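You operate a simulated robot arm through the tools that you are given. There is no shell and no other tool. Be economical: measure what you need, move in short steps, check, and stop when the job is done.

You run a simulated robot arm. Do the job below in one go: nothing can be reset, and whatever is moved stays where it is left.

JOB
Gauge the groove of the clamped spool and stand it in the tub that bears the reading.
Fine: the groove gauge goes back on the black mat; leave the vise open. Set down upright: purple spool.

It is judged by the outcome, as a careful person would: the job done as asked, and still so three seconds after it is handed in. It fails if anything else is knocked over, pushed out of place, dropped, spilled or broken.

ROBOT AND FRAMES
A 7-joint arm with a two-finger parallel gripper, fixed in place. Base frame: the origin is at the foot of the arm, x ahead of it, y to its left, z up; the work surface is at about z = 0. Lengths are in m, angles in rad, forces in N, time in s.
With the tool pointing down near the work surface it reaches from about 0.24 to 0.62 m from the base axis. Its first joint turns from -1.152 to 1.152 rad. Payload 2.6 kg.
The TCP is the grasp point between the finger pads, 0.03 m short of the fingertips. In the tool frame z runs along the fingers and y along their closing line. The gripper opens to 0.094 m. The fingers are 0.028 m wide and 0.01 m thick; the gripper's body (0.05 by 0.096 m) begins 0.055 m behind the TCP.
Orientation is that of the tool frame in the base frame, as a unit quaternion [x, y, z, w]. With the fingers straight down and closing along the base's y, the tool's x points along the base's -x, its y along +y and its z along -z.

CONTROLS
- The arm moves only by the tool move_arm. Its argument "targets" is a list of rows, each a list of 7 numbers: the shift along the tool's x, y, z in m, then the turn, a rotation vector about the tool's x, y, z in rad, then the gripper command, from -1 (fully open) to 1 (shut), values between in proportion. In form: [[tx, ty, tz, wx, wy, wz, gripper], ...]. A call has 1 to 20 rows; each row shifts and turns the commanded pose from where the row before left it, along the tool's axes as they then stand. Each row takes 0.2 s and may step no farther than 0.05 m and 0.15 rad from the row before; otherwise, or with a gripper value out of range, the whole call is refused. A pose out of reach is approached as far as the arm can. The call stops where the force on the tool passes 70 N (or 10 N more than at its start, if that is more) or the arm is blocked; 0.2 s more then pass. The fingers move at their own pace (about 0.072 m/s each) and stop on an object; they squeeze with about 23 N. The grip force told is the motor's: it shows also when the fingers shut on nothing. Time passes only in rows, and 0.2 s behind the last, so rows that do not move let the fingers close. It gives the time, the measured TCP pose, the force on the tool (base axes), the opening and the grip force at its end, in the units of the frame above (readings bear some noise), with the torque about the TCP (base axes, N m) and any sound that the robot's microphone picked up.
- Cameras (640 x 400 px; columns grow to the right, rows downward): "scene" is fixed at [0.0227, 0.421, 0.5622]; the picture's right is [-0.88, -0.47, 0.00], its down [-0.27, 0.52, -0.81] and it looks along [0.38, -0.72, -0.59] (base axes); focal length 216 px, centre (320, 200). "wrist" rides on the gripper at [0.076, 0.014, -0.103] in the tool frame; the picture's right is [-0.18, 0.98, 0.00], its down [-0.75, -0.14, -0.64] and it looks along [-0.63, -0.12, 0.77] (tool axes); focal length 243 px, centre (320, 200). There is no depth. A picture from a camera that has moved, and an enlarged one, comes with that camera's place and axes in the base frame and with its lens.
- capture(camera): a new picture of that camera. No time passes.
- zoom(camera, box): a new picture of the part [left, top, right, bottom] of that camera's present view, enlarged. No time passes.
- close_job(): hands the job in; it is judged then, once.

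Go step by step. Nothing tells you positions but the pictures and the camera data: compare them with the known pose of the tool, close in by small moves and look again before you grip or let go. The budget is 120 turns and 68 pictures, counting those below and the enlarged ones. Unless the task says otherwise, let go and move clear before handing in.

The tools are called after ">>>" by a JSON object that holds its "name" and its "arguments". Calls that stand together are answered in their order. move_arm: Moves the arm, as the interface text tells. Its arguments: {"type":"object","properties":{"targets":{"type":"array","items":{"type":"array","items":{"type":"number"}}}},"required":["targets"]} The other tools are called the same way: capture (camera) takes a picture; zoom (camera, box) takes an enlarged picture of a part of a camera's view; close_job () hands the job in.

At the start:

```text
t: 0.0
tcp_pos: [0.2998, -0.1436, 0.3977]
orientation: [0.0, 1.0, 0.0, 0.0]
wrist_force: [0.0, 0.1, 0.6]
moment: [0.01, 0.0, -0.03]
gripper_width: 0.0941
grasp_force: 0.0
```

scene: 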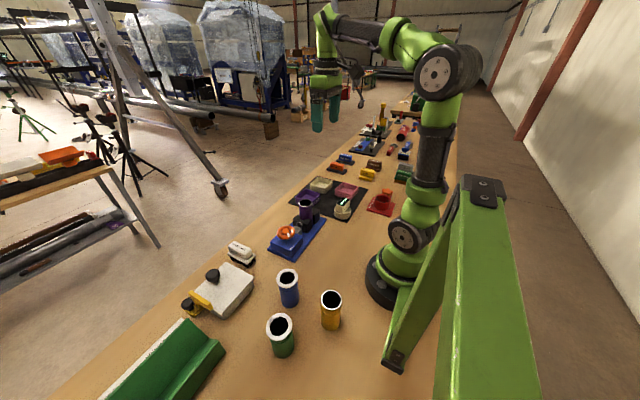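
wrist: 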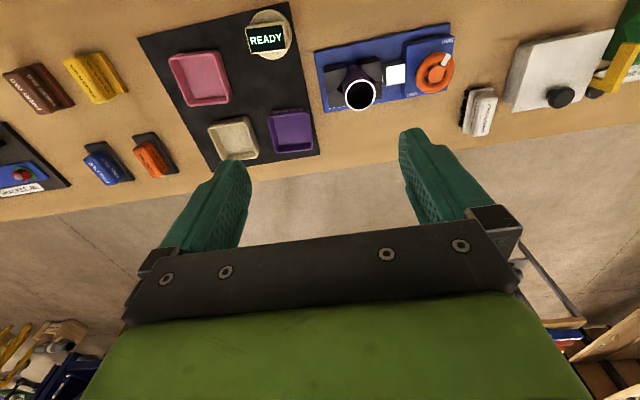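

I see a black mat with three small trays and a round device showing READY, and beside it a blue vise with the spool and an orange knob. I'll zoom in for detail.

>>> {"name": "zoom", "arguments": {"camera": "wrist", "box": [130, 0, 330, 170]}}

>>> {"name": "zoom", "arguments": {"camera": "wrist", "box": [310, 10, 510, 135]}}

>>> {"name": "zoom", "arguments": {"camera": "scene", "box": [220, 140, 420, 265]}}

>>> {"name": "zoom", "arguments": {"camera": "scene", "box": [160, 220, 380, 370]}}

```text
2.35 times, centred on (230, 85) of wrist
camera zoom: at [0.225, -0.1302, 0.5015], right [0.18, 0.98, 0.0], down [0.75, -0.14, 0.64], along [0.63, -0.12, -0.77], focal length 571 px, centre (532, 471)
```

zoom: 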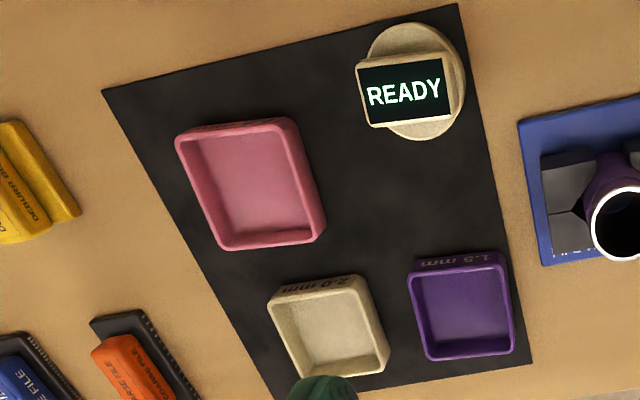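

```text
3.20 times, centred on (410, 72) of wrist
camera zoom: at [0.225, -0.1302, 0.5015], right [0.18, 0.98, 0.0], down [0.75, -0.14, 0.64], along [0.63, -0.12, -0.77], focal length 776 px, centre (32, 608)
```

zoom: 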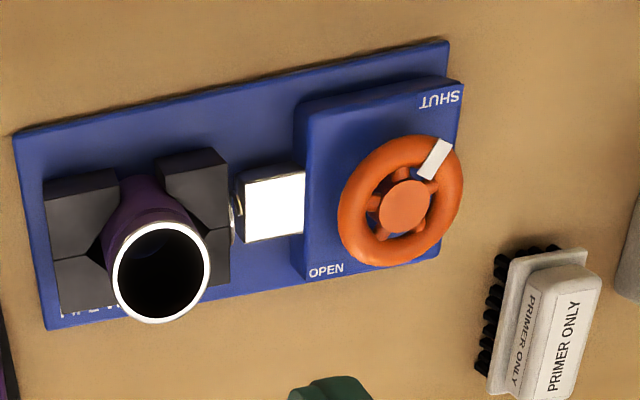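

```text
3.20 times, centred on (320, 202) of scene
camera zoom: at [0.0227, 0.421, 0.5622], right [-0.88, -0.47, 0.0], down [-0.27, 0.52, -0.81], along [0.38, -0.72, -0.59], focal length 690 px, centre (320, 192)
```

zoom: 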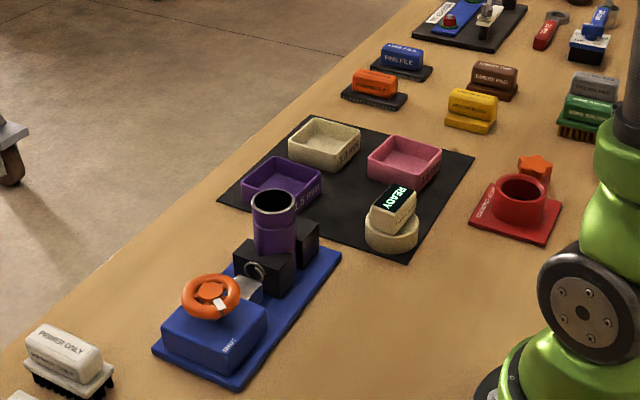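

```text
2.67 times, centred on (270, 295) of scene
camera zoom: at [0.0227, 0.421, 0.5622], right [-0.88, -0.47, 0.0], down [-0.27, 0.52, -0.81], along [0.38, -0.72, -0.59], focal length 575 px, centre (453, -53)
```

zoom: 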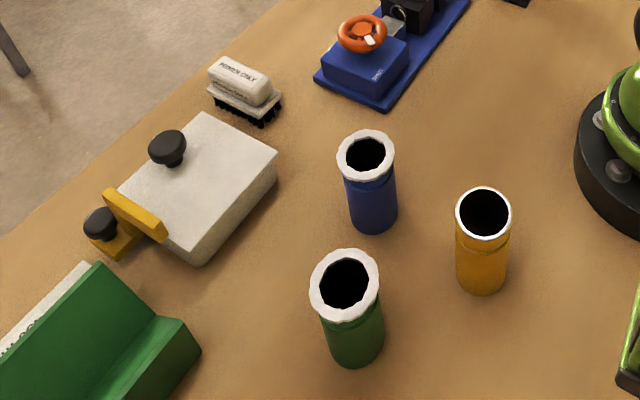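

>>> {"name": "zoom", "arguments": {"camera": "scene", "box": [325, 180, 375, 225]}}

>>> {"name": "zoom", "arguments": {"camera": "scene", "box": [265, 190, 335, 255]}}

```text
8.89 times, centred on (350, 202) of scene
camera zoom: at [0.0227, 0.421, 0.5622], right [-0.88, -0.47, 0.0], down [-0.27, 0.52, -0.81], along [0.38, -0.72, -0.59], focal length 1917 px, centre (53, 178)
```

zoom: 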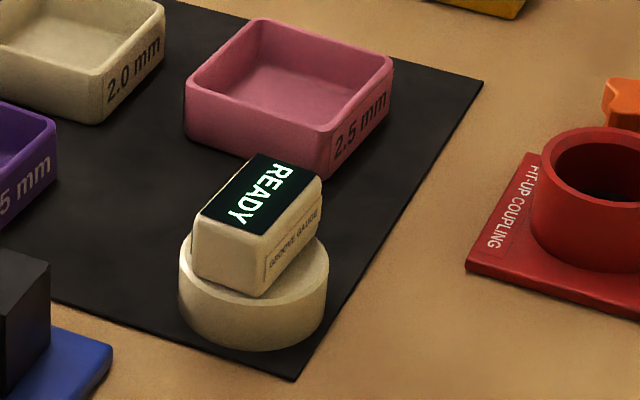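

```text
6.15 times, centred on (300, 222) of scene
camera zoom: at [0.0227, 0.421, 0.5622], right [-0.88, -0.47, 0.0], down [-0.27, 0.52, -0.81], along [0.38, -0.72, -0.59], focal length 1327 px, centre (443, 62)
```

zoom: 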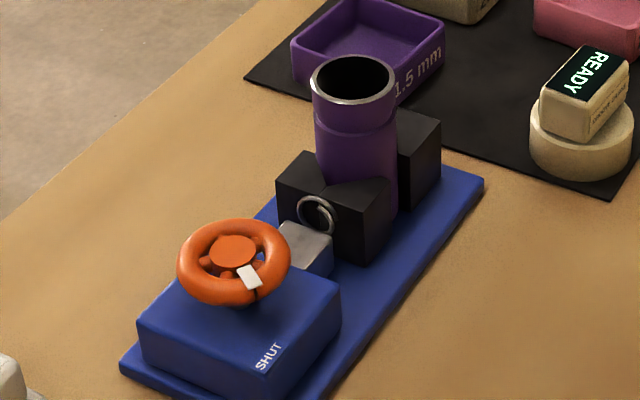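

The gauge is a cap with a display, and the tubs read 1.5 (purple), 2.0 (beige) and 2.5 mm (pink). I take the gauge to be near (0.258, -0.219). I'll move above it and look again.

>>> {"name": "move_arm", "arguments": {"targets": [[0.0105, -0.019, 0.037, 0, 0, 0, -1], [0.0105, -0.019, 0.037, 0, 0, 0, -1], [0.0105, -0.019, 0.037, 0, 0, 0, -1], [0.0105, -0.019, 0.037, 0, 0, 0, -1], [0, 0, 0, 0, 0, 0, -1]]}}

>>> {"name": "capture", "arguments": {"camera": "wrist"}}

>>> {"name": "capture", "arguments": {"camera": "scene"}}

```text
t: 1.2
tcp_pos: [0.2584, -0.2222, 0.2489]
orientation: [0.0, 1.0, 0.0, 0.0]
wrist_force: [0.2, 0.3, 0.3]
moment: [0.02, -0.02, -0.01]
gripper_width: 0.0939
grasp_force: 0.1
```

```text
59 pictures are left
camera wrist: at [0.1827, -0.2081, 0.3526], right [0.18, 0.98, 0.0], down [0.75, -0.14, 0.64], along [0.63, -0.12, -0.77], focal length 243 px, centre (320, 200)
```

wrist: 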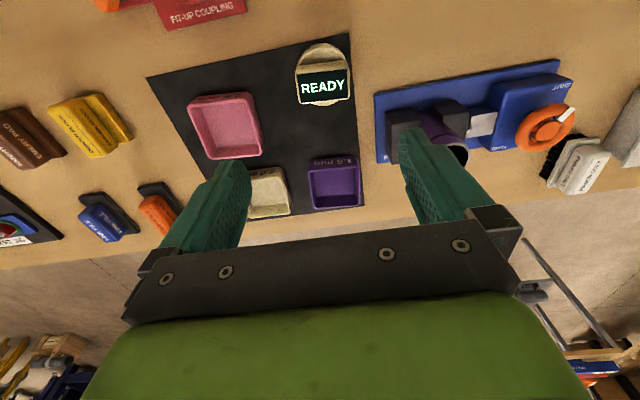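

```text
58 pictures are left
```

scene: 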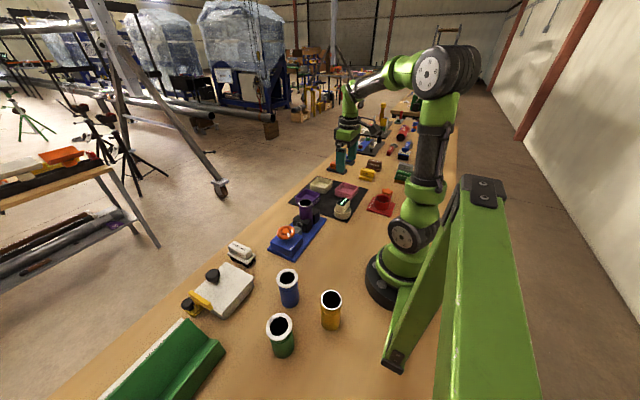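

>>> {"name": "zoom", "arguments": {"camera": "wrist", "box": [270, 30, 380, 130]}}

>>> {"name": "zoom", "arguments": {"camera": "wrist", "box": [370, 50, 590, 190]}}

```text
4.00 times, centred on (325, 80) of wrist
camera zoom: at [0.1827, -0.2081, 0.3526], right [0.18, 0.98, 0.0], down [0.75, -0.14, 0.64], along [0.63, -0.12, -0.77], focal length 970 px, centre (300, 680)
```

zoom: 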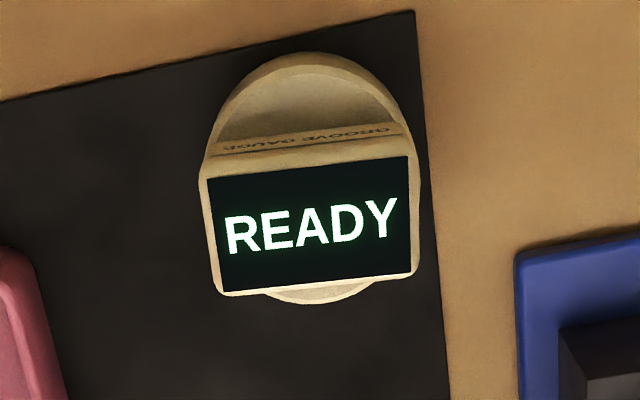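

```text
2.86 times, centred on (480, 120) of wrist
camera zoom: at [0.1827, -0.2081, 0.3526], right [0.18, 0.98, 0.0], down [0.75, -0.14, 0.64], along [0.63, -0.12, -0.77], focal length 693 px, centre (-137, 429)
```

zoom: 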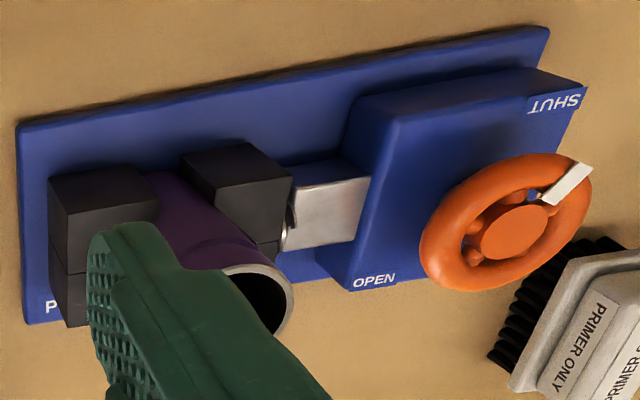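

Triangulating, the gauge's block top is at about (0.2565, -0.218, 0.070), with the ring below about 0.03 high. I'll descend partway and check.

>>> {"name": "move_arm", "arguments": {"targets": [[0.002, 0.004, 0.04, 0, 0, 0, -1], [0, 0, 0.04, 0, 0, 0, -1], [0, 0, 0.04, 0, 0, 0, -1], [0, 0, 0, 0, 0, 0, -1]]}}

>>> {"name": "capture", "arguments": {"camera": "wrist"}}

>>> {"name": "zoom", "arguments": {"camera": "scene", "box": [290, 140, 400, 230]}}

```text
t: 2.2
tcp_pos: [0.2557, -0.2163, 0.1262]
orientation: [0.0, 1.0, 0.0, 0.0]
wrist_force: [-0.4, -0.6, -0.1]
moment: [0.01, 0.01, 0.0]
gripper_width: 0.0939
grasp_force: 0.2
```

```text
55 pictures are left
camera wrist: at [0.1807, -0.2021, 0.2311], right [0.18, 0.98, 0.0], down [0.75, -0.14, 0.64], along [0.63, -0.12, -0.77], focal length 243 px, centre (320, 200)
```

wrist: 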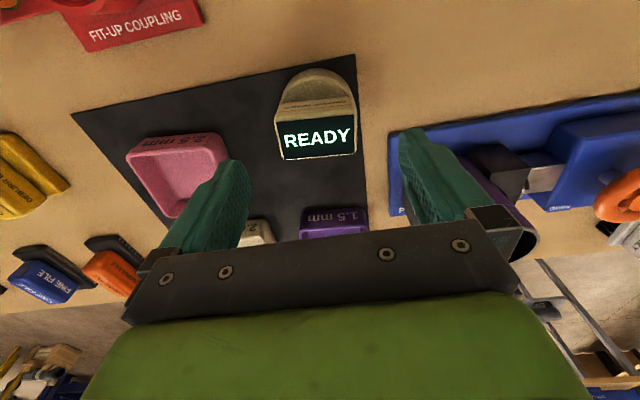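

```text
4.44 times, centred on (345, 185) of scene
camera zoom: at [0.0227, 0.421, 0.5622], right [-0.88, -0.47, 0.0], down [-0.27, 0.52, -0.81], along [0.38, -0.72, -0.59], focal length 958 px, centre (209, 267)
```

zoom: 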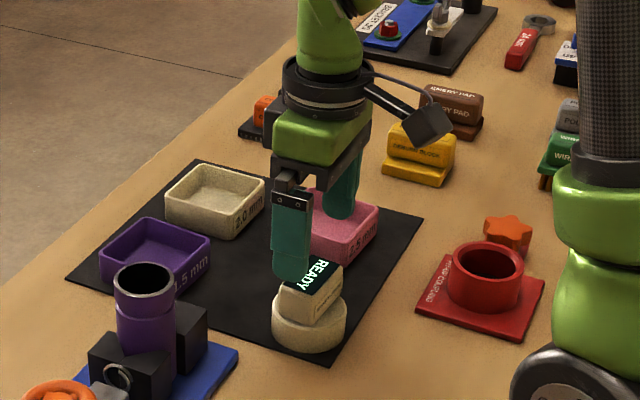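

Alignment looks right (gauge centre about (0.255, -0.217)). Descending and closing.

>>> {"name": "move_arm", "arguments": {"targets": [[0.001, -0.001, 0.03, 0, 0, 0, -1], [0, 0, 0.029, 0, 0, 0, -1], [0, 0, 0, 0, 0, 0, -1], [0, 0, 0, 0, 0, 0, 0.3], [0, 0, 0, 0, 0, 0, 1], [0, 0, 0, 0, 0, 0, 1]]}}

>>> {"name": "zoom", "arguments": {"camera": "scene", "box": [290, 140, 400, 230]}}

```text
t: 3.6
tcp_pos: [0.2574, -0.2161, 0.0695]
orientation: [0.0, 1.0, 0.0, 0.001]
wrist_force: [0.7, -1.8, 0.4]
moment: [-0.14, -0.03, -0.03]
gripper_width: 0.0596
grasp_force: 22.7
```

```text
4.44 times, centred on (345, 185) of scene
camera zoom: at [0.0227, 0.421, 0.5622], right [-0.88, -0.47, 0.0], down [-0.27, 0.52, -0.81], along [0.38, -0.72, -0.59], focal length 958 px, centre (209, 267)
```

zoom: 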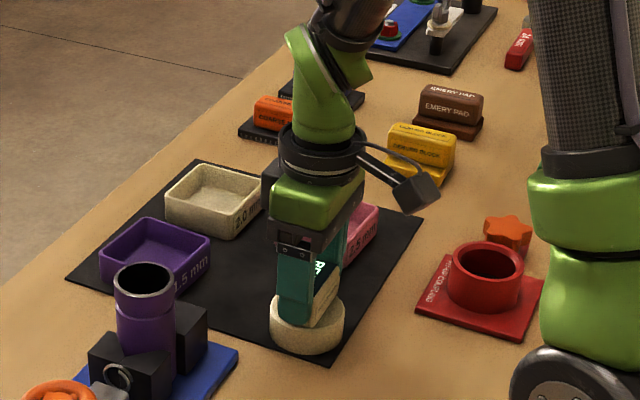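

Gripped at 0.060 m. Spool top triangulates to about (0.349, -0.090, 0.107); I'll lift and move to a stand-off short of it to refine.

>>> {"name": "move_arm", "arguments": {"targets": [[0, 0, -0.03, 0, 0, 0, 1], [0, 0, -0.04, 0, 0, 0, 1], [0, 0, -0.04, 0, 0, 0, 1], [0, 0, -0.04, 0, 0, 0, 1], [-0.01, 0.015, 0, 0, 0, 0, 1], [-0.01, 0.015, 0, 0, 0, 0, 1], [0, 0, 0, 0, 0, 0, 1]]}}

>>> {"name": "capture", "arguments": {"camera": "wrist"}}

>>> {"name": "zoom", "arguments": {"camera": "scene", "box": [260, 130, 380, 250]}}

```text
t: 5.2
tcp_pos: [0.2749, -0.1864, 0.2199]
orientation: [0.0, 1.0, 0.0, 0.0]
wrist_force: [-0.1, 0.0, 0.1]
moment: [-0.02, -0.02, 0.01]
gripper_width: 0.0
grasp_force: 23.5
```

```text
52 pictures are left
camera wrist: at [0.2003, -0.1737, 0.3248], right [0.18, 0.98, 0.0], down [0.75, -0.14, 0.64], along [0.63, -0.12, -0.77], focal length 243 px, centre (320, 200)
```

wrist: 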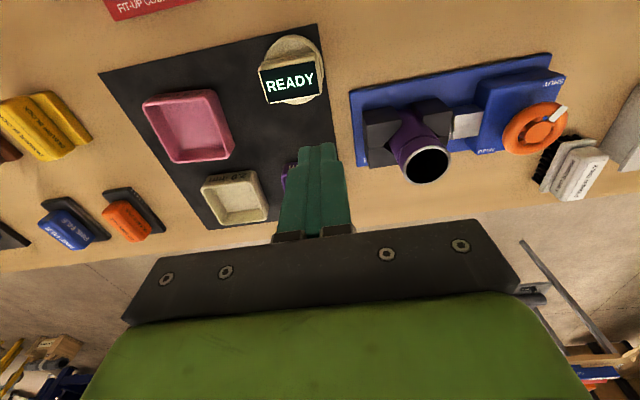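

```text
3.33 times, centred on (320, 190) of scene
camera zoom: at [0.0227, 0.421, 0.5622], right [-0.88, -0.47, 0.0], down [-0.27, 0.52, -0.81], along [0.38, -0.72, -0.59], focal length 719 px, centre (320, 233)
```

zoom: 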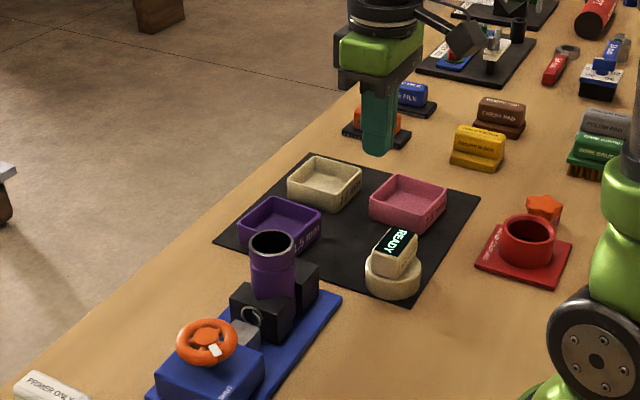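

The gauge slipped out and is still on the mat. I'll look closely at it before regripping.

>>> {"name": "zoom", "arguments": {"camera": "wrist", "box": [240, 20, 340, 120]}}

>>> {"name": "zoom", "arguments": {"camera": "scene", "box": [325, 180, 375, 225]}}

```text
4.00 times, centred on (290, 70) of wrist
camera zoom: at [0.2003, -0.1737, 0.3248], right [0.18, 0.98, 0.0], down [0.75, -0.14, 0.64], along [0.63, -0.12, -0.77], focal length 970 px, centre (440, 720)
```

zoom: 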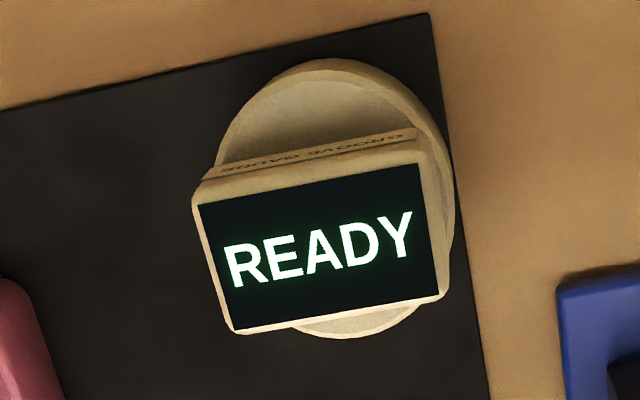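

```text
8.89 times, centred on (350, 202) of scene
camera zoom: at [0.0227, 0.421, 0.5622], right [-0.88, -0.47, 0.0], down [-0.27, 0.52, -0.81], along [0.38, -0.72, -0.59], focal length 1917 px, centre (53, 178)
```

zoom: 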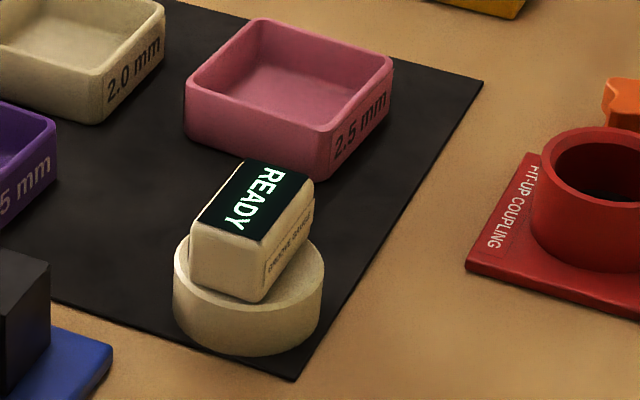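

The block is about 0.031 × 0.056 m and its top is at about z 0.06, so a grip across the narrow long faces is sounder. I'll turn the tool 90° above the gauge.

>>> {"name": "move_arm", "arguments": {"targets": [[0.015, -0.028, 0, 0, 0, 0, -1], [0, 0, 0, 0, 0, -0.1428, -1], [0, 0, 0, 0, 0, -0.1428, -1], [0, 0, 0, 0, 0, -0.1428, -1], [0, 0, 0, 0, 0, -0.1428, -1], [0, 0, 0, 0, 0, -0.1428, -1], [0, 0, 0, 0, 0, -0.1428, -1], [0, 0, 0, 0, 0, -0.1428, -1], [0, 0, 0, 0, 0, -0.1428, -1], [0, 0, 0, 0, 0, -0.1428, -1], [0, 0, 0, 0, 0, -0.1428, -1], [0, 0, 0, 0, 0, -0.1428, -1], [0, 0, 0.03, 0, 0, 0, -1], [0, 0, 0.03, 0, 0, 0, -1], [0, 0, 0.03, 0, 0, 0, -1], [0, 0, 0, 0, 0, 0, -1]]}}

>>> {"name": "capture", "arguments": {"camera": "wrist"}}

>>> {"name": "zoom", "arguments": {"camera": "scene", "box": [290, 140, 400, 230]}}

```text
t: 8.6
tcp_pos: [0.2619, -0.2138, 0.1322]
orientation: [0.707, -0.707, 0.0, 0.0]
wrist_force: [-1.5, 0.8, -0.1]
moment: [0.0, 0.01, -0.02]
gripper_width: 0.094
grasp_force: 0.1
```

```text
48 pictures are left
camera wrist: at [0.2478, -0.2915, 0.2353], right [-0.98, 0.18, 0.0], down [0.14, 0.75, 0.64], along [0.12, 0.63, -0.77], focal length 243 px, centre (320, 200)
```

wrist: 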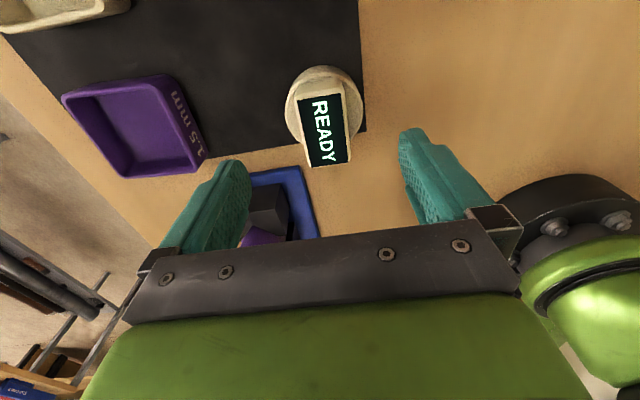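

```text
4.44 times, centred on (345, 185) of scene
camera zoom: at [0.0227, 0.421, 0.5622], right [-0.88, -0.47, 0.0], down [-0.27, 0.52, -0.81], along [0.38, -0.72, -0.59], focal length 958 px, centre (209, 267)
```

zoom: 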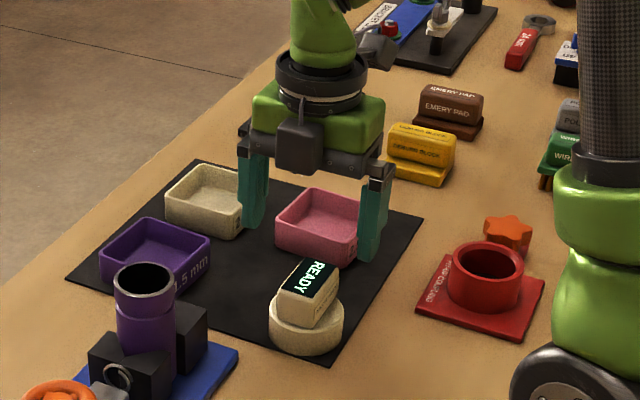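

Centred well. Descending, closing, and lifting a little as a test.

>>> {"name": "move_arm", "arguments": {"targets": [[0, 0.001, 0.035, 0, 0, 0, -1], [0, 0, 0.033, 0, 0, 0, -1], [0, 0, 0, 0, 0, 0, -1], [0, 0, 0, 0, 0, 0, 0.5], [0, 0, 0, 0, 0, 0, 1], [0, 0, 0, 0, 0, 0, 1], [0, 0, 0, 0, 0, 0, 1]]}}

>>> {"name": "move_arm", "arguments": {"targets": [[0, 0, -0.005, 0, 0, 0, 1], [0, 0, -0.005, 0, 0, 0, 1], [0, 0, 0, 0, 0, 0, 1]]}}

>>> {"name": "zoom", "arguments": {"camera": "scene", "box": [290, 140, 400, 230]}}

```text
t: 10.2
tcp_pos: [0.2596, -0.2156, 0.0631]
orientation: [0.708, -0.707, 0.0, 0.0]
wrist_force: [0.1, -0.4, 0.1]
moment: [0.0, 0.01, 0.04]
gripper_width: 0.0402
grasp_force: 22.7
```

```text
t: 11.0
tcp_pos: [0.2609, -0.2153, 0.0727]
orientation: [-0.707, 0.707, -0.001, 0.0]
wrist_force: [-0.9, -0.3, -1.7]
moment: [-0.01, -0.04, -0.01]
gripper_width: 0.0402
grasp_force: 23.3
```

```text
4.44 times, centred on (345, 185) of scene
camera zoom: at [0.0227, 0.421, 0.5622], right [-0.88, -0.47, 0.0], down [-0.27, 0.52, -0.81], along [0.38, -0.72, -0.59], focal length 958 px, centre (209, 267)
```

zoom: 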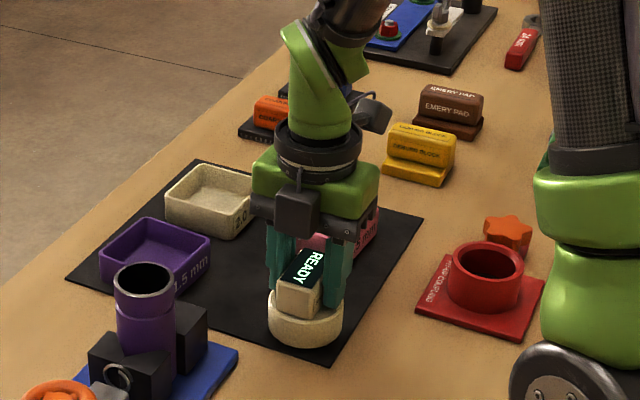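

Holding it now (about 1.7 N). Lifting and carrying toward the spool, stopping to hover above it.

>>> {"name": "move_arm", "arguments": {"targets": [[0, 0, -0.02, 0, 0, 0, 1], [0, 0, -0.03, 0, 0, 0, 1], [0, 0, -0.03, 0, 0, 0, 1], [0, 0, -0.03, 0, 0, 0, 1], [0, 0, -0.03, 0, 0, 0, 1], [-0.0209, -0.0147, 0, 0, 0, 0, 1], [-0.0209, -0.0147, 0, 0, 0, 0, 1], [-0.0209, -0.0147, 0, 0, 0, 0, 1], [-0.0209, -0.0147, 0, 0, 0, 0, 1], [-0.0209, -0.0147, 0, 0, 0, 0, 1], [-0.0209, -0.0147, 0, 0, 0, 0, 1], [0, 0, 0, 0, 0, 0, 1]]}}

>>> {"name": "capture", "arguments": {"camera": "wrist"}}

>>> {"name": "zoom", "arguments": {"camera": "scene", "box": [250, 140, 360, 250]}}

```text
t: 13.6
tcp_pos: [0.3466, -0.0892, 0.2151]
orientation: [-0.707, 0.707, 0.001, 0.0]
wrist_force: [0.3, -0.8, -1.1]
moment: [-0.01, 0.01, -0.01]
gripper_width: 0.04
grasp_force: 23.0
```

```text
45 pictures are left
camera wrist: at [0.3327, -0.1657, 0.318], right [-0.98, 0.18, 0.0], down [0.14, 0.75, 0.64], along [0.12, 0.63, -0.77], focal length 243 px, centre (320, 200)
```

wrist: 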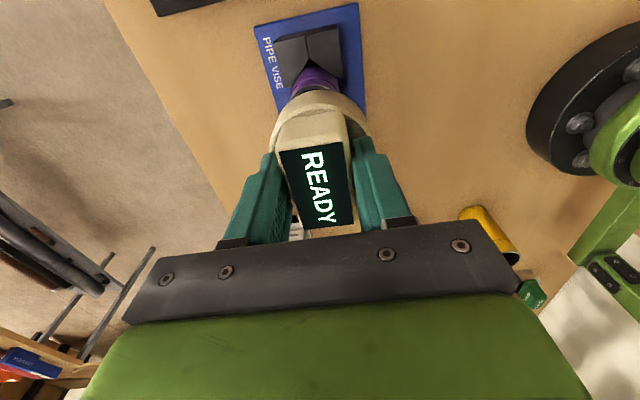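

```text
3.64 times, centred on (305, 195) of scene
camera zoom: at [0.0227, 0.421, 0.5622], right [-0.88, -0.47, 0.0], down [-0.27, 0.52, -0.81], along [0.38, -0.72, -0.59], focal length 784 px, centre (374, 218)
```

zoom: 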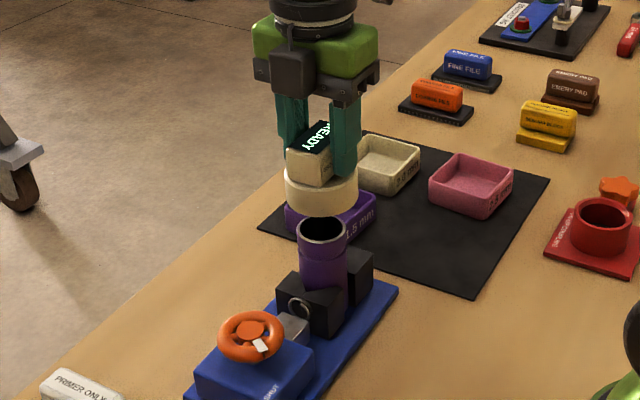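

Still held and nearly concentric. I'll make a small correction, come down closer and check again.

>>> {"name": "move_arm", "arguments": {"targets": [[0.0015, -0.0025, 0.015, 0, 0, 0, 1], [0, 0, 0.015, 0, 0, 0, 1], [0, 0, 0, 0, 0, 0, 1]]}}

>>> {"name": "zoom", "arguments": {"camera": "scene", "box": [275, 165, 335, 225]}}

>>> {"name": "zoom", "arguments": {"camera": "wrist", "box": [240, 10, 400, 160]}}

```text
t: 14.4
tcp_pos: [0.3485, -0.0911, 0.1842]
orientation: [0.707, -0.707, 0.0, 0.001]
wrist_force: [0.4, -0.4, -1.5]
moment: [-0.01, 0.02, -0.03]
gripper_width: 0.0399
grasp_force: 23.6
```

```text
6.67 times, centred on (305, 195) of scene
camera zoom: at [0.0227, 0.421, 0.5622], right [-0.88, -0.47, 0.0], down [-0.27, 0.52, -0.81], along [0.38, -0.72, -0.59], focal length 1438 px, centre (420, 233)
```

zoom: 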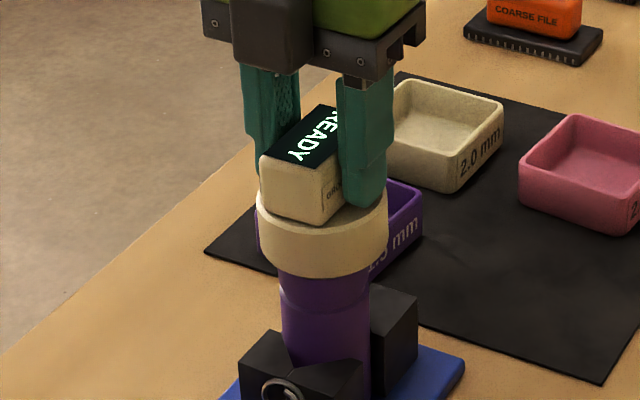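

```text
2.67 times, centred on (320, 85) of wrist
camera zoom: at [0.3352, -0.1676, 0.287], right [-0.98, 0.18, 0.0], down [0.14, 0.75, 0.64], along [0.12, 0.63, -0.77], focal length 647 px, centre (320, 507)
```

zoom: 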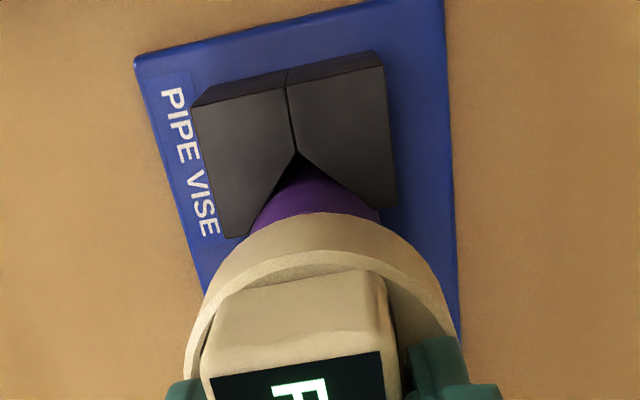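

Ring and spool look concentric to about 1–2 mm. I'll lower in small steps watching force.

>>> {"name": "move_arm", "arguments": {"targets": [[0, 0, 0.005, 0, 0, 0, 1], [0, 0, 0.005, 0, 0, 0, 1], [0, 0, 0.004, 0, 0, 0, 1], [0, 0, 0, 0, 0, 0, 1]]}}

>>> {"name": "move_arm", "arguments": {"targets": [[0, 0, 0.003, 0, 0, 0, 1], [0, 0, 0, 0, 0, 0, 1]]}}

```text
t: 15.4
tcp_pos: [0.3497, -0.0899, 0.1689]
orientation: [0.707, -0.707, 0.0, 0.0]
wrist_force: [-0.7, -0.8, -1.0]
moment: [0.04, 0.01, 0.02]
gripper_width: 0.04
grasp_force: 22.6
```

```text
t: 16.0
tcp_pos: [0.3505, -0.0912, 0.1658]
orientation: [-0.707, 0.707, 0.0, 0.0]
wrist_force: [0.2, -0.4, -1.5]
moment: [-0.02, -0.02, 0.04]
gripper_width: 0.0401
grasp_force: 23.2
```

No contact yet; continuing down.

>>> {"name": "move_arm", "arguments": {"targets": [[0, 0, 0.003, 0, 0, 0, 1], [0, 0, 0, 0, 0, 0, 1]]}}

>>> {"name": "move_arm", "arguments": {"targets": [[0, 0, 0.003, 0, 0, 0, 1], [0, 0, 0, 0, 0, 0, 1]]}}

>>> {"name": "zoom", "arguments": {"camera": "scene", "box": [275, 165, 335, 225]}}

```text
t: 16.6
tcp_pos: [0.3494, -0.0913, 0.1627]
orientation: [-0.706, 0.708, -0.001, 0.0]
wrist_force: [0.2, 1.0, -1.3]
moment: [-0.01, -0.03, 0.01]
gripper_width: 0.0398
grasp_force: 23.1
```

```text
t: 17.2
tcp_pos: [0.3501, -0.0907, 0.1594]
orientation: [0.708, -0.707, 0.0, 0.0]
wrist_force: [0.0, 0.0, -1.0]
moment: [0.05, 0.02, 0.03]
gripper_width: 0.04
grasp_force: 22.7
```

```text
6.67 times, centred on (305, 195) of scene
camera zoom: at [0.0227, 0.421, 0.5622], right [-0.88, -0.47, 0.0], down [-0.27, 0.52, -0.81], along [0.38, -0.72, -0.59], focal length 1438 px, centre (420, 233)
```

zoom: 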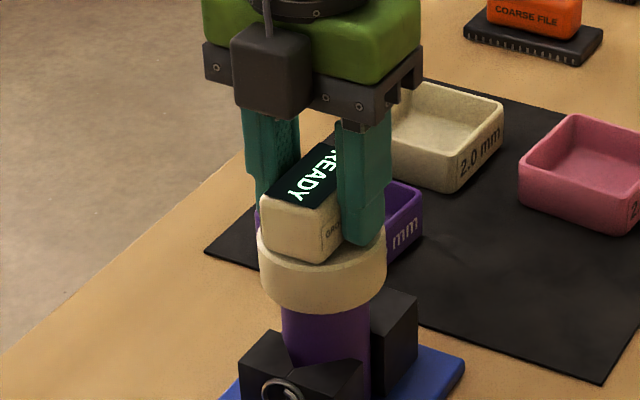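

>>> {"name": "move_arm", "arguments": {"targets": [[0, 0, 0.003, 0, 0, 0, 1], [0, 0, 0, 0, 0, 0, 1]]}}

>>> {"name": "move_arm", "arguments": {"targets": [[0, 0, 0.003, 0, 0, 0, 1], [0, 0, 0, 0, 0, 0, 1]]}}

>>> {"name": "move_arm", "arguments": {"targets": [[0, 0, 0.003, 0, 0, 0, 1], [0, 0, 0, 0, 0, 0, 1]]}}

>>> {"name": "zoom", "arguments": {"camera": "scene", "box": [275, 165, 335, 225]}}

```text
t: 17.8
tcp_pos: [0.3506, -0.0908, 0.1566]
orientation: [-0.707, 0.707, 0.0, 0.0]
wrist_force: [-0.3, 0.5, -1.1]
moment: [0.01, 0.02, -0.02]
gripper_width: 0.0401
grasp_force: 22.8
```

```text
t: 18.4
tcp_pos: [0.351, -0.0908, 0.1554]
orientation: [0.707, -0.707, 0.0, 0.0]
wrist_force: [0.4, -0.5, -1.8]
moment: [0.0, 0.01, -0.02]
gripper_width: 0.0401
grasp_force: 22.8
```

```text
t: 19.0
tcp_pos: [0.3509, -0.091, 0.1515]
orientation: [0.707, -0.707, 0.001, 0.0]
wrist_force: [-0.8, 0.2, 4.8]
moment: [0.04, -0.09, 0.0]
gripper_width: 0.0401
grasp_force: 22.9
```

```text
6.67 times, centred on (305, 195) of scene
camera zoom: at [0.0227, 0.421, 0.5622], right [-0.88, -0.47, 0.0], down [-0.27, 0.52, -0.81], along [0.38, -0.72, -0.59], focal length 1438 px, centre (420, 233)
```

zoom: 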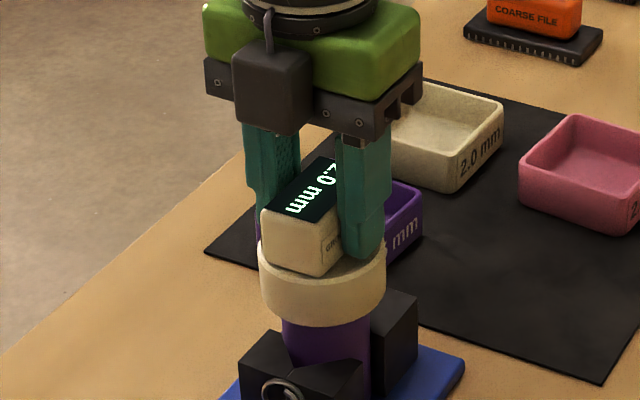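

Contact is made and the gauge shows a reading; I'll verify it through the wrist camera.

>>> {"name": "zoom", "arguments": {"camera": "wrist", "box": [260, 80, 380, 240]}}

```text
2.50 times, centred on (320, 160) of wrist
camera zoom: at [0.3367, -0.1673, 0.2549], right [-0.98, 0.18, 0.0], down [0.14, 0.75, 0.64], along [0.12, 0.63, -0.77], focal length 606 px, centre (320, 300)
```

zoom: 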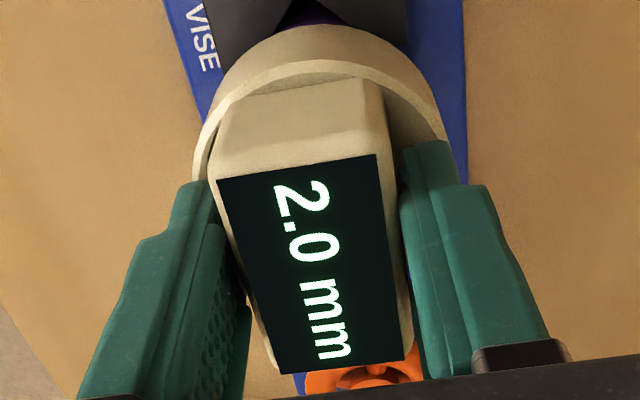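

>>> {"name": "move_arm", "arguments": {"targets": [[0, 0, 0, 0, 0, 0, 1], [0, 0, 0, 0, 0, 0, 1], [0, 0, 0, 0, 0, 0, 1]]}}

>>> {"name": "zoom", "arguments": {"camera": "wrist", "box": [260, 80, 380, 240]}}

```text
t: 19.8
tcp_pos: [0.3503, -0.0918, 0.1513]
orientation: [-0.707, 0.707, 0.0, 0.001]
wrist_force: [-1.3, -0.5, 5.8]
moment: [0.05, -0.16, -0.01]
gripper_width: 0.0403
grasp_force: 22.7
```

```text
2.50 times, centred on (320, 160) of wrist
camera zoom: at [0.3367, -0.1673, 0.2549], right [-0.98, 0.18, 0.0], down [0.14, 0.75, 0.64], along [0.12, 0.63, -0.77], focal length 606 px, centre (320, 300)
```

zoom: 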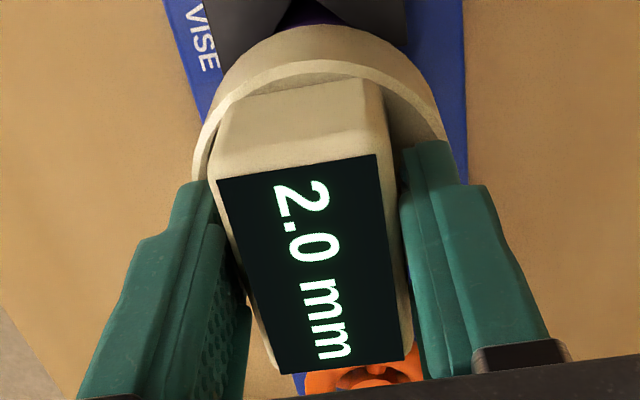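

The reading is a steady 2.0 mm, so the beige tub. Now the gauge goes back to its place on the mat.

>>> {"name": "move_arm", "arguments": {"targets": [[0, 0, -0.01, 0, 0, 0, 1], [0, 0, -0.015, 0, 0, 0, 1], [0, 0, -0.02, 0, 0, 0, 1], [0, 0, -0.02, 0, 0, 0, 1], [0.0207, 0.0151, 0, 0, 0, 0, 1], [0.0207, 0.0151, 0, 0, 0, 0, 1], [0.0207, 0.0151, 0, 0, 0, 0, 1], [0.0207, 0.0151, 0, 0, 0, 0, 1], [0.0207, 0.0151, 0, 0, 0, 0, 1], [0.0207, 0.0151, 0, 0, 0, 0, 1], [0, 0, 0.03, 0, 0, 0, 1], [0, 0, 0.03, 0, 0, 0, 1], [0, 0, 0.03, 0, 0, 0, 1], [0, 0, 0.03, 0, 0, 0, 1], [0, 0, 0.015, 0, 0, 0, 1], [0, 0, 0, 0, 0, 0, 1]]}}

>>> {"name": "capture", "arguments": {"camera": "scene"}}

```text
t: 23.2
tcp_pos: [0.2591, -0.2152, 0.081]
orientation: [0.707, -0.707, 0.001, 0.0]
wrist_force: [-0.6, 0.3, -1.5]
moment: [-0.03, -0.05, -0.01]
gripper_width: 0.0403
grasp_force: 22.9
```

```text
37 pictures are left
```

scene: 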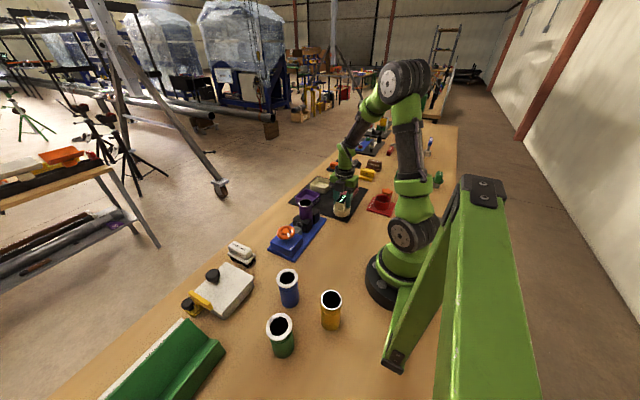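

>>> {"name": "move_arm", "arguments": {"targets": [[0, 0, 0.008, 0, 0, 0, 1], [0, 0, 0.006, 0, 0, 0, 1], [0, 0, 0, 0, 0, 0, 1]]}}

>>> {"name": "move_arm", "arguments": {"targets": [[0, 0, 0.002, 0, 0, 0, 1], [0, 0, 0, 0, 0, 0, 1]]}}

```text
t: 24.0
tcp_pos: [0.2594, -0.2153, 0.067]
orientation: [0.708, -0.707, 0.0, 0.0]
wrist_force: [0.4, 0.5, -1.3]
moment: [-0.03, 0.02, -0.01]
gripper_width: 0.0401
grasp_force: 22.8
```

```text
t: 24.6
tcp_pos: [0.2595, -0.2153, 0.0645]
orientation: [0.707, -0.707, 0.0, 0.0]
wrist_force: [-1.2, -0.3, -0.3]
moment: [0.01, 0.0, 0.03]
gripper_width: 0.0397
grasp_force: 23.5
```

Nearly down; one more millimetre, then release and rise.

>>> {"name": "move_arm", "arguments": {"targets": [[0, 0, 0.001, 0, 0, 0, 1], [0, 0, 0, 0, 0, 0, 1]]}}

>>> {"name": "move_arm", "arguments": {"targets": [[0, 0, 0, 0, 0, 0, 0], [0, 0, 0, 0, 0, 0, -0.5], [0, 0, 0, 0, 0, 0, -1], [0, 0, -0.03, 0, 0, 0, -1], [0, 0, -0.04, 0, 0, 0, -1], [0, 0, -0.05, 0, 0, 0, -1], [0, 0, -0.05, 0, 0, 0, -1], [-0.03, -0.03, 0, 0, 0, 0, -1], [0, 0, 0, 0, 0, 0, -1]]}}

>>> {"name": "capture", "arguments": {"camera": "wrist"}}

>>> {"name": "zoom", "arguments": {"camera": "scene", "box": [250, 150, 390, 260]}}

```text
t: 25.2
tcp_pos: [0.2594, -0.2141, 0.0643]
orientation: [-0.706, 0.708, 0.0, 0.001]
wrist_force: [-3.6, 2.5, 10.8]
moment: [0.22, -0.08, 0.07]
gripper_width: 0.0402
grasp_force: 23.1
```

```text
t: 27.2
tcp_pos: [0.2897, -0.1846, 0.2333]
orientation: [0.708, -0.706, 0.0, 0.0]
wrist_force: [-0.3, 0.1, -0.5]
moment: [0.01, 0.05, -0.04]
gripper_width: 0.094
grasp_force: 0.0
```

```text
36 pictures are left
camera wrist: at [0.2765, -0.2613, 0.3373], right [-0.98, 0.18, 0.0], down [0.14, 0.75, 0.64], along [0.12, 0.63, -0.77], focal length 243 px, centre (320, 200)
```

wrist: 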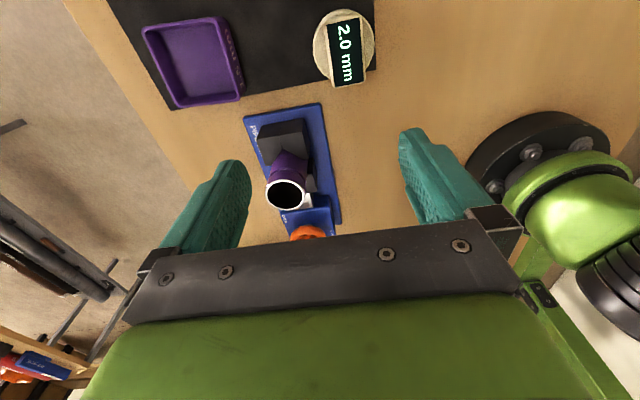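

```text
3.64 times, centred on (320, 205) of scene
camera zoom: at [0.0227, 0.421, 0.5622], right [-0.88, -0.47, 0.0], down [-0.27, 0.52, -0.81], along [0.38, -0.72, -0.59], focal length 784 px, centre (320, 182)
```

zoom: 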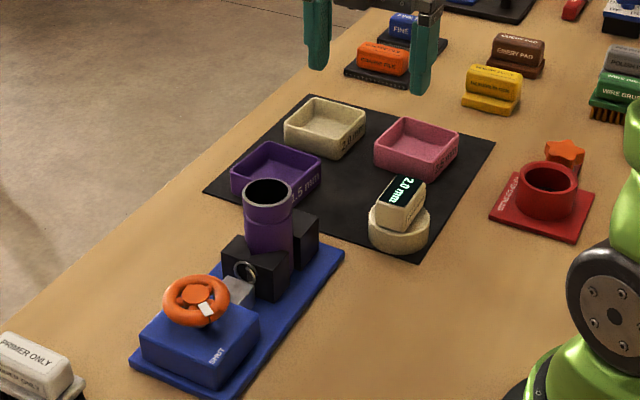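

The gauge is back on the mat, holding 2.0 mm. The wheel centre is at about (0.352, 0.031, 0.077) with its marker at SHUT; I'll hover over it with the tool turned back to neutral.

>>> {"name": "move_arm", "arguments": {"targets": [[-0.0359, -0.0104, 0, 0, 0, 0, -1], [-0.0359, -0.0104, 0, 0, 0, 0, -1], [-0.0359, -0.0104, 0, 0, 0, 0, -1], [-0.0359, -0.0104, 0, 0, 0, 0, -1], [-0.0359, -0.0104, 0, 0, 0, 0, -1], [-0.0359, -0.0104, 0, 0, 0, 0, -1], [0, 0, 0, 0, 0, 0.1428, -1], [0, 0, 0, 0, 0, 0.1428, -1], [0, 0, 0, 0, 0, 0.1428, -1], [0, 0, 0, 0, 0, 0.1428, -1], [0, 0, 0, 0, 0, 0.1428, -1], [0, 0, 0, 0, 0, 0.1428, -1], [0, 0, 0, 0, 0, 0.1428, -1], [0, 0, 0, 0, 0, 0.1428, -1], [0, 0, 0, 0, 0, 0.1428, -1], [0, 0, 0, 0, 0, 0.1428, -1], [0, 0, 0, 0, 0, 0.1428, -1], [0, 0, 0.03, 0, 0, 0, -1], [0, 0, 0.03, 0, 0, 0, -1], [0, 0, 0, 0, 0, 0, -1]]}}

>>> {"name": "capture", "arguments": {"camera": "wrist"}}

>>> {"name": "zoom", "arguments": {"camera": "scene", "box": [240, 190, 340, 270]}}

```text
t: 31.4
tcp_pos: [0.3504, 0.0301, 0.1752]
orientation: [0.0, 1.0, 0.0, 0.0]
wrist_force: [-0.2, -0.5, 0.4]
moment: [-0.03, 0.0, 0.03]
gripper_width: 0.0942
grasp_force: 0.0
```

```text
34 pictures are left
camera wrist: at [0.2761, 0.0448, 0.2784], right [0.18, 0.98, 0.0], down [0.75, -0.14, 0.64], along [0.63, -0.12, -0.77], focal length 243 px, centre (320, 200)
```

wrist: 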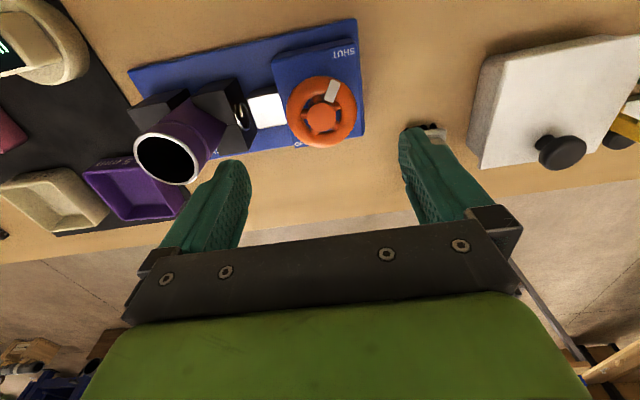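

```text
5.00 times, centred on (290, 230) of scene
camera zoom: at [0.0227, 0.421, 0.5622], right [-0.88, -0.47, 0.0], down [-0.27, 0.52, -0.81], along [0.38, -0.72, -0.59], focal length 1078 px, centre (470, 50)
```

zoom: 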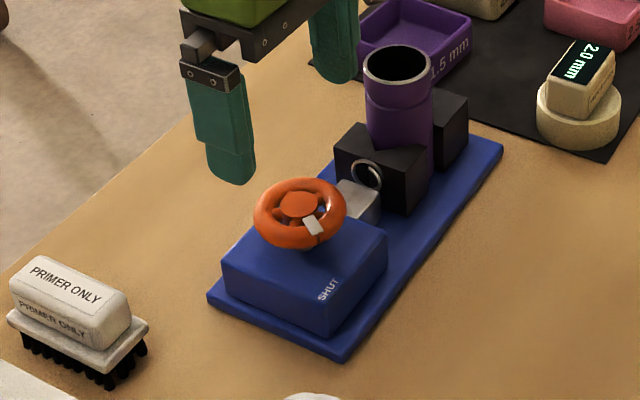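

The wheel centre is confirmed near (0.3525, 0.0315). I'll pre-close a little, descend around the rim, and grip it.

>>> {"name": "move_arm", "arguments": {"targets": [[-0.002, 0.0015, 0.03, 0, 0, 0, -0.6], [0, 0, 0.03, 0, 0, 0, -0.6], [0, 0, 0.015, 0, 0, 0, -0.6], [0, 0, 0.011, 0, 0, 0, -0.6], [0, 0, 0, 0, 0, 0, -0.6]]}}

>>> {"name": "zoom", "arguments": {"camera": "scene", "box": [240, 190, 340, 270]}}

```text
t: 32.6
tcp_pos: [0.3528, 0.0295, 0.0876]
orientation: [0.0, 1.0, 0.0, 0.0]
wrist_force: [0.3, -0.1, 0.8]
moment: [-0.04, -0.03, 0.01]
gripper_width: 0.0753
grasp_force: 0.1
```

```text
5.00 times, centred on (290, 230) of scene
camera zoom: at [0.0227, 0.421, 0.5622], right [-0.88, -0.47, 0.0], down [-0.27, 0.52, -0.81], along [0.38, -0.72, -0.59], focal length 1078 px, centre (470, 50)
```

zoom: 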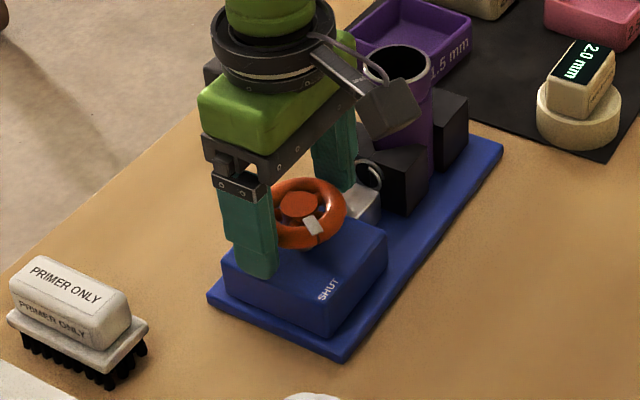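

Straddling the rim cleanly. Closing and trying a small counter-clockwise turn.

>>> {"name": "move_arm", "arguments": {"targets": [[0, 0.0015, 0, 0, 0, 0, -0.2], [0, 0, 0, 0, 0, 0, 1], [0, 0, 0, 0, 0, 0, 1], [0, 0, 0, 0, 0, 0, 1]]}}

>>> {"name": "move_arm", "arguments": {"targets": [[0, 0, 0, 0, 0, -0.1, 1], [0, 0, 0, 0, 0, -0.1, 1], [0, 0, 0, 0, 0, -0.1, 1], [0, 0, 0, 0, 0, 0, 1]]}}

>>> {"name": "zoom", "arguments": {"camera": "scene", "box": [240, 190, 340, 270]}}

```text
t: 33.6
tcp_pos: [0.3535, 0.0332, 0.0878]
orientation: [0.001, 1.0, 0.0, 0.0]
wrist_force: [-0.2, 3.9, -4.3]
moment: [-0.05, -0.57, 0.1]
gripper_width: 0.0598
grasp_force: 45.5
```

```text
t: 34.6
tcp_pos: [0.3533, 0.0341, 0.0876]
orientation: [-0.151, 0.989, 0.001, -0.001]
wrist_force: [-1.1, 13.6, -10.0]
moment: [-0.11, -0.91, 0.08]
gripper_width: 0.0598
grasp_force: 45.1
```

```text
5.00 times, centred on (290, 230) of scene
camera zoom: at [0.0227, 0.421, 0.5622], right [-0.88, -0.47, 0.0], down [-0.27, 0.52, -0.81], along [0.38, -0.72, -0.59], focal length 1078 px, centre (470, 50)
```

zoom: 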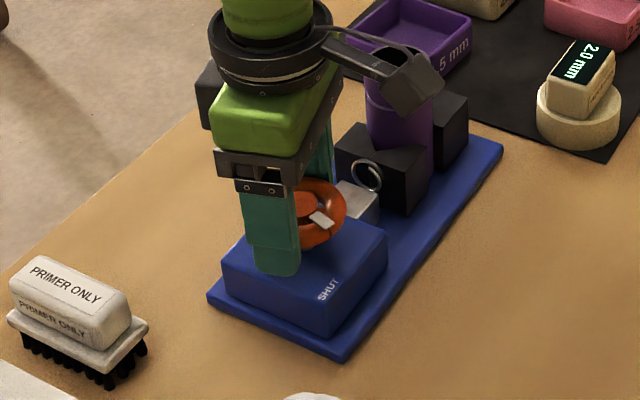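

The wheel turns with the grip. I'll ease the offset and continue counter-clockwise.

>>> {"name": "move_arm", "arguments": {"targets": [[0, 0.002, 0, 0, 0, 0, 1], [0, 0, 0, 0, 0, -0.12, 1], [0, 0, 0, 0, 0, -0.12, 1], [0, 0, 0, 0, 0, -0.12, 1], [0, 0, 0, 0, 0, -0.12, 1], [0, 0, 0, 0, 0, 0, 1]]}}

>>> {"name": "zoom", "arguments": {"camera": "scene", "box": [240, 190, 340, 270]}}

```text
t: 36.0
tcp_pos: [0.3518, 0.0335, 0.0873]
orientation: [-0.382, 0.924, 0.0, -0.001]
wrist_force: [-18.8, 3.6, 16.7]
moment: [-0.3, 0.19, 0.08]
gripper_width: 0.0596
grasp_force: 45.0
```

```text
5.00 times, centred on (290, 230) of scene
camera zoom: at [0.0226, 0.421, 0.5622], right [-0.88, -0.47, 0.0], down [-0.27, 0.52, -0.81], along [0.38, -0.72, -0.59], focal length 1078 px, centre (470, 50)
```

zoom: 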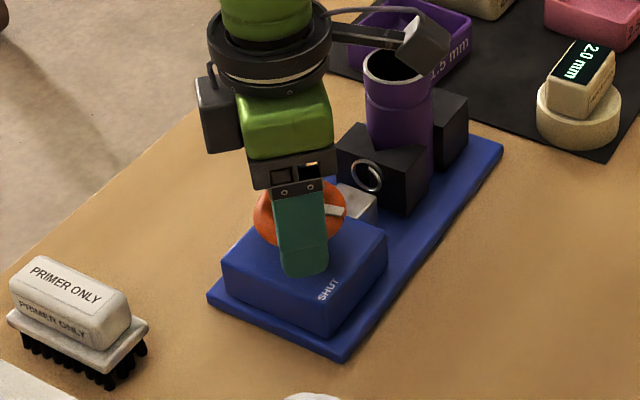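

>>> {"name": "move_arm", "arguments": {"targets": [[0.001, 0.001, 0, 0, 0, 0, 1], [0, 0, 0, 0, 0, -0.13, 1], [0, 0, 0, 0, 0, -0.13, 1], [0, 0, 0, 0, 0, -0.13, 1], [0, 0, 0, 0, 0, 0, 1]]}}

>>> {"name": "move_arm", "arguments": {"targets": [[0, 0, 0, 0, 0, -0.13, 1], [0, 0, 0, 0, 0, -0.13, 1], [0, 0, 0, 0, 0, -0.14, 1], [0, 0, 0, 0, 0, 0, 1]]}}

>>> {"name": "zoom", "arguments": {"camera": "scene", "box": [240, 190, 340, 270]}}

```text
t: 37.2
tcp_pos: [0.3531, 0.0365, 0.088]
orientation: [-0.552, 0.834, 0.001, 0.0]
wrist_force: [-23.7, 11.1, 22.6]
moment: [0.82, -0.32, -0.02]
gripper_width: 0.0595
grasp_force: 44.7
```

```text
t: 38.2
tcp_pos: [0.3506, 0.0365, 0.0876]
orientation: [0.707, -0.707, -0.004, 0.003]
wrist_force: [-28.2, 18.3, 15.1]
moment: [-0.06, 0.08, -0.06]
gripper_width: 0.0597
grasp_force: 45.4
```

```text
5.00 times, centred on (290, 230) of scene
camera zoom: at [0.0226, 0.421, 0.5622], right [-0.88, -0.47, 0.0], down [-0.27, 0.52, -0.81], along [0.38, -0.72, -0.59], focal length 1078 px, centre (470, 50)
```

zoom: 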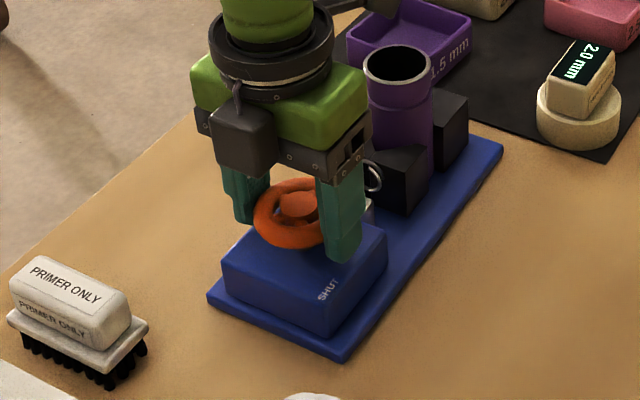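

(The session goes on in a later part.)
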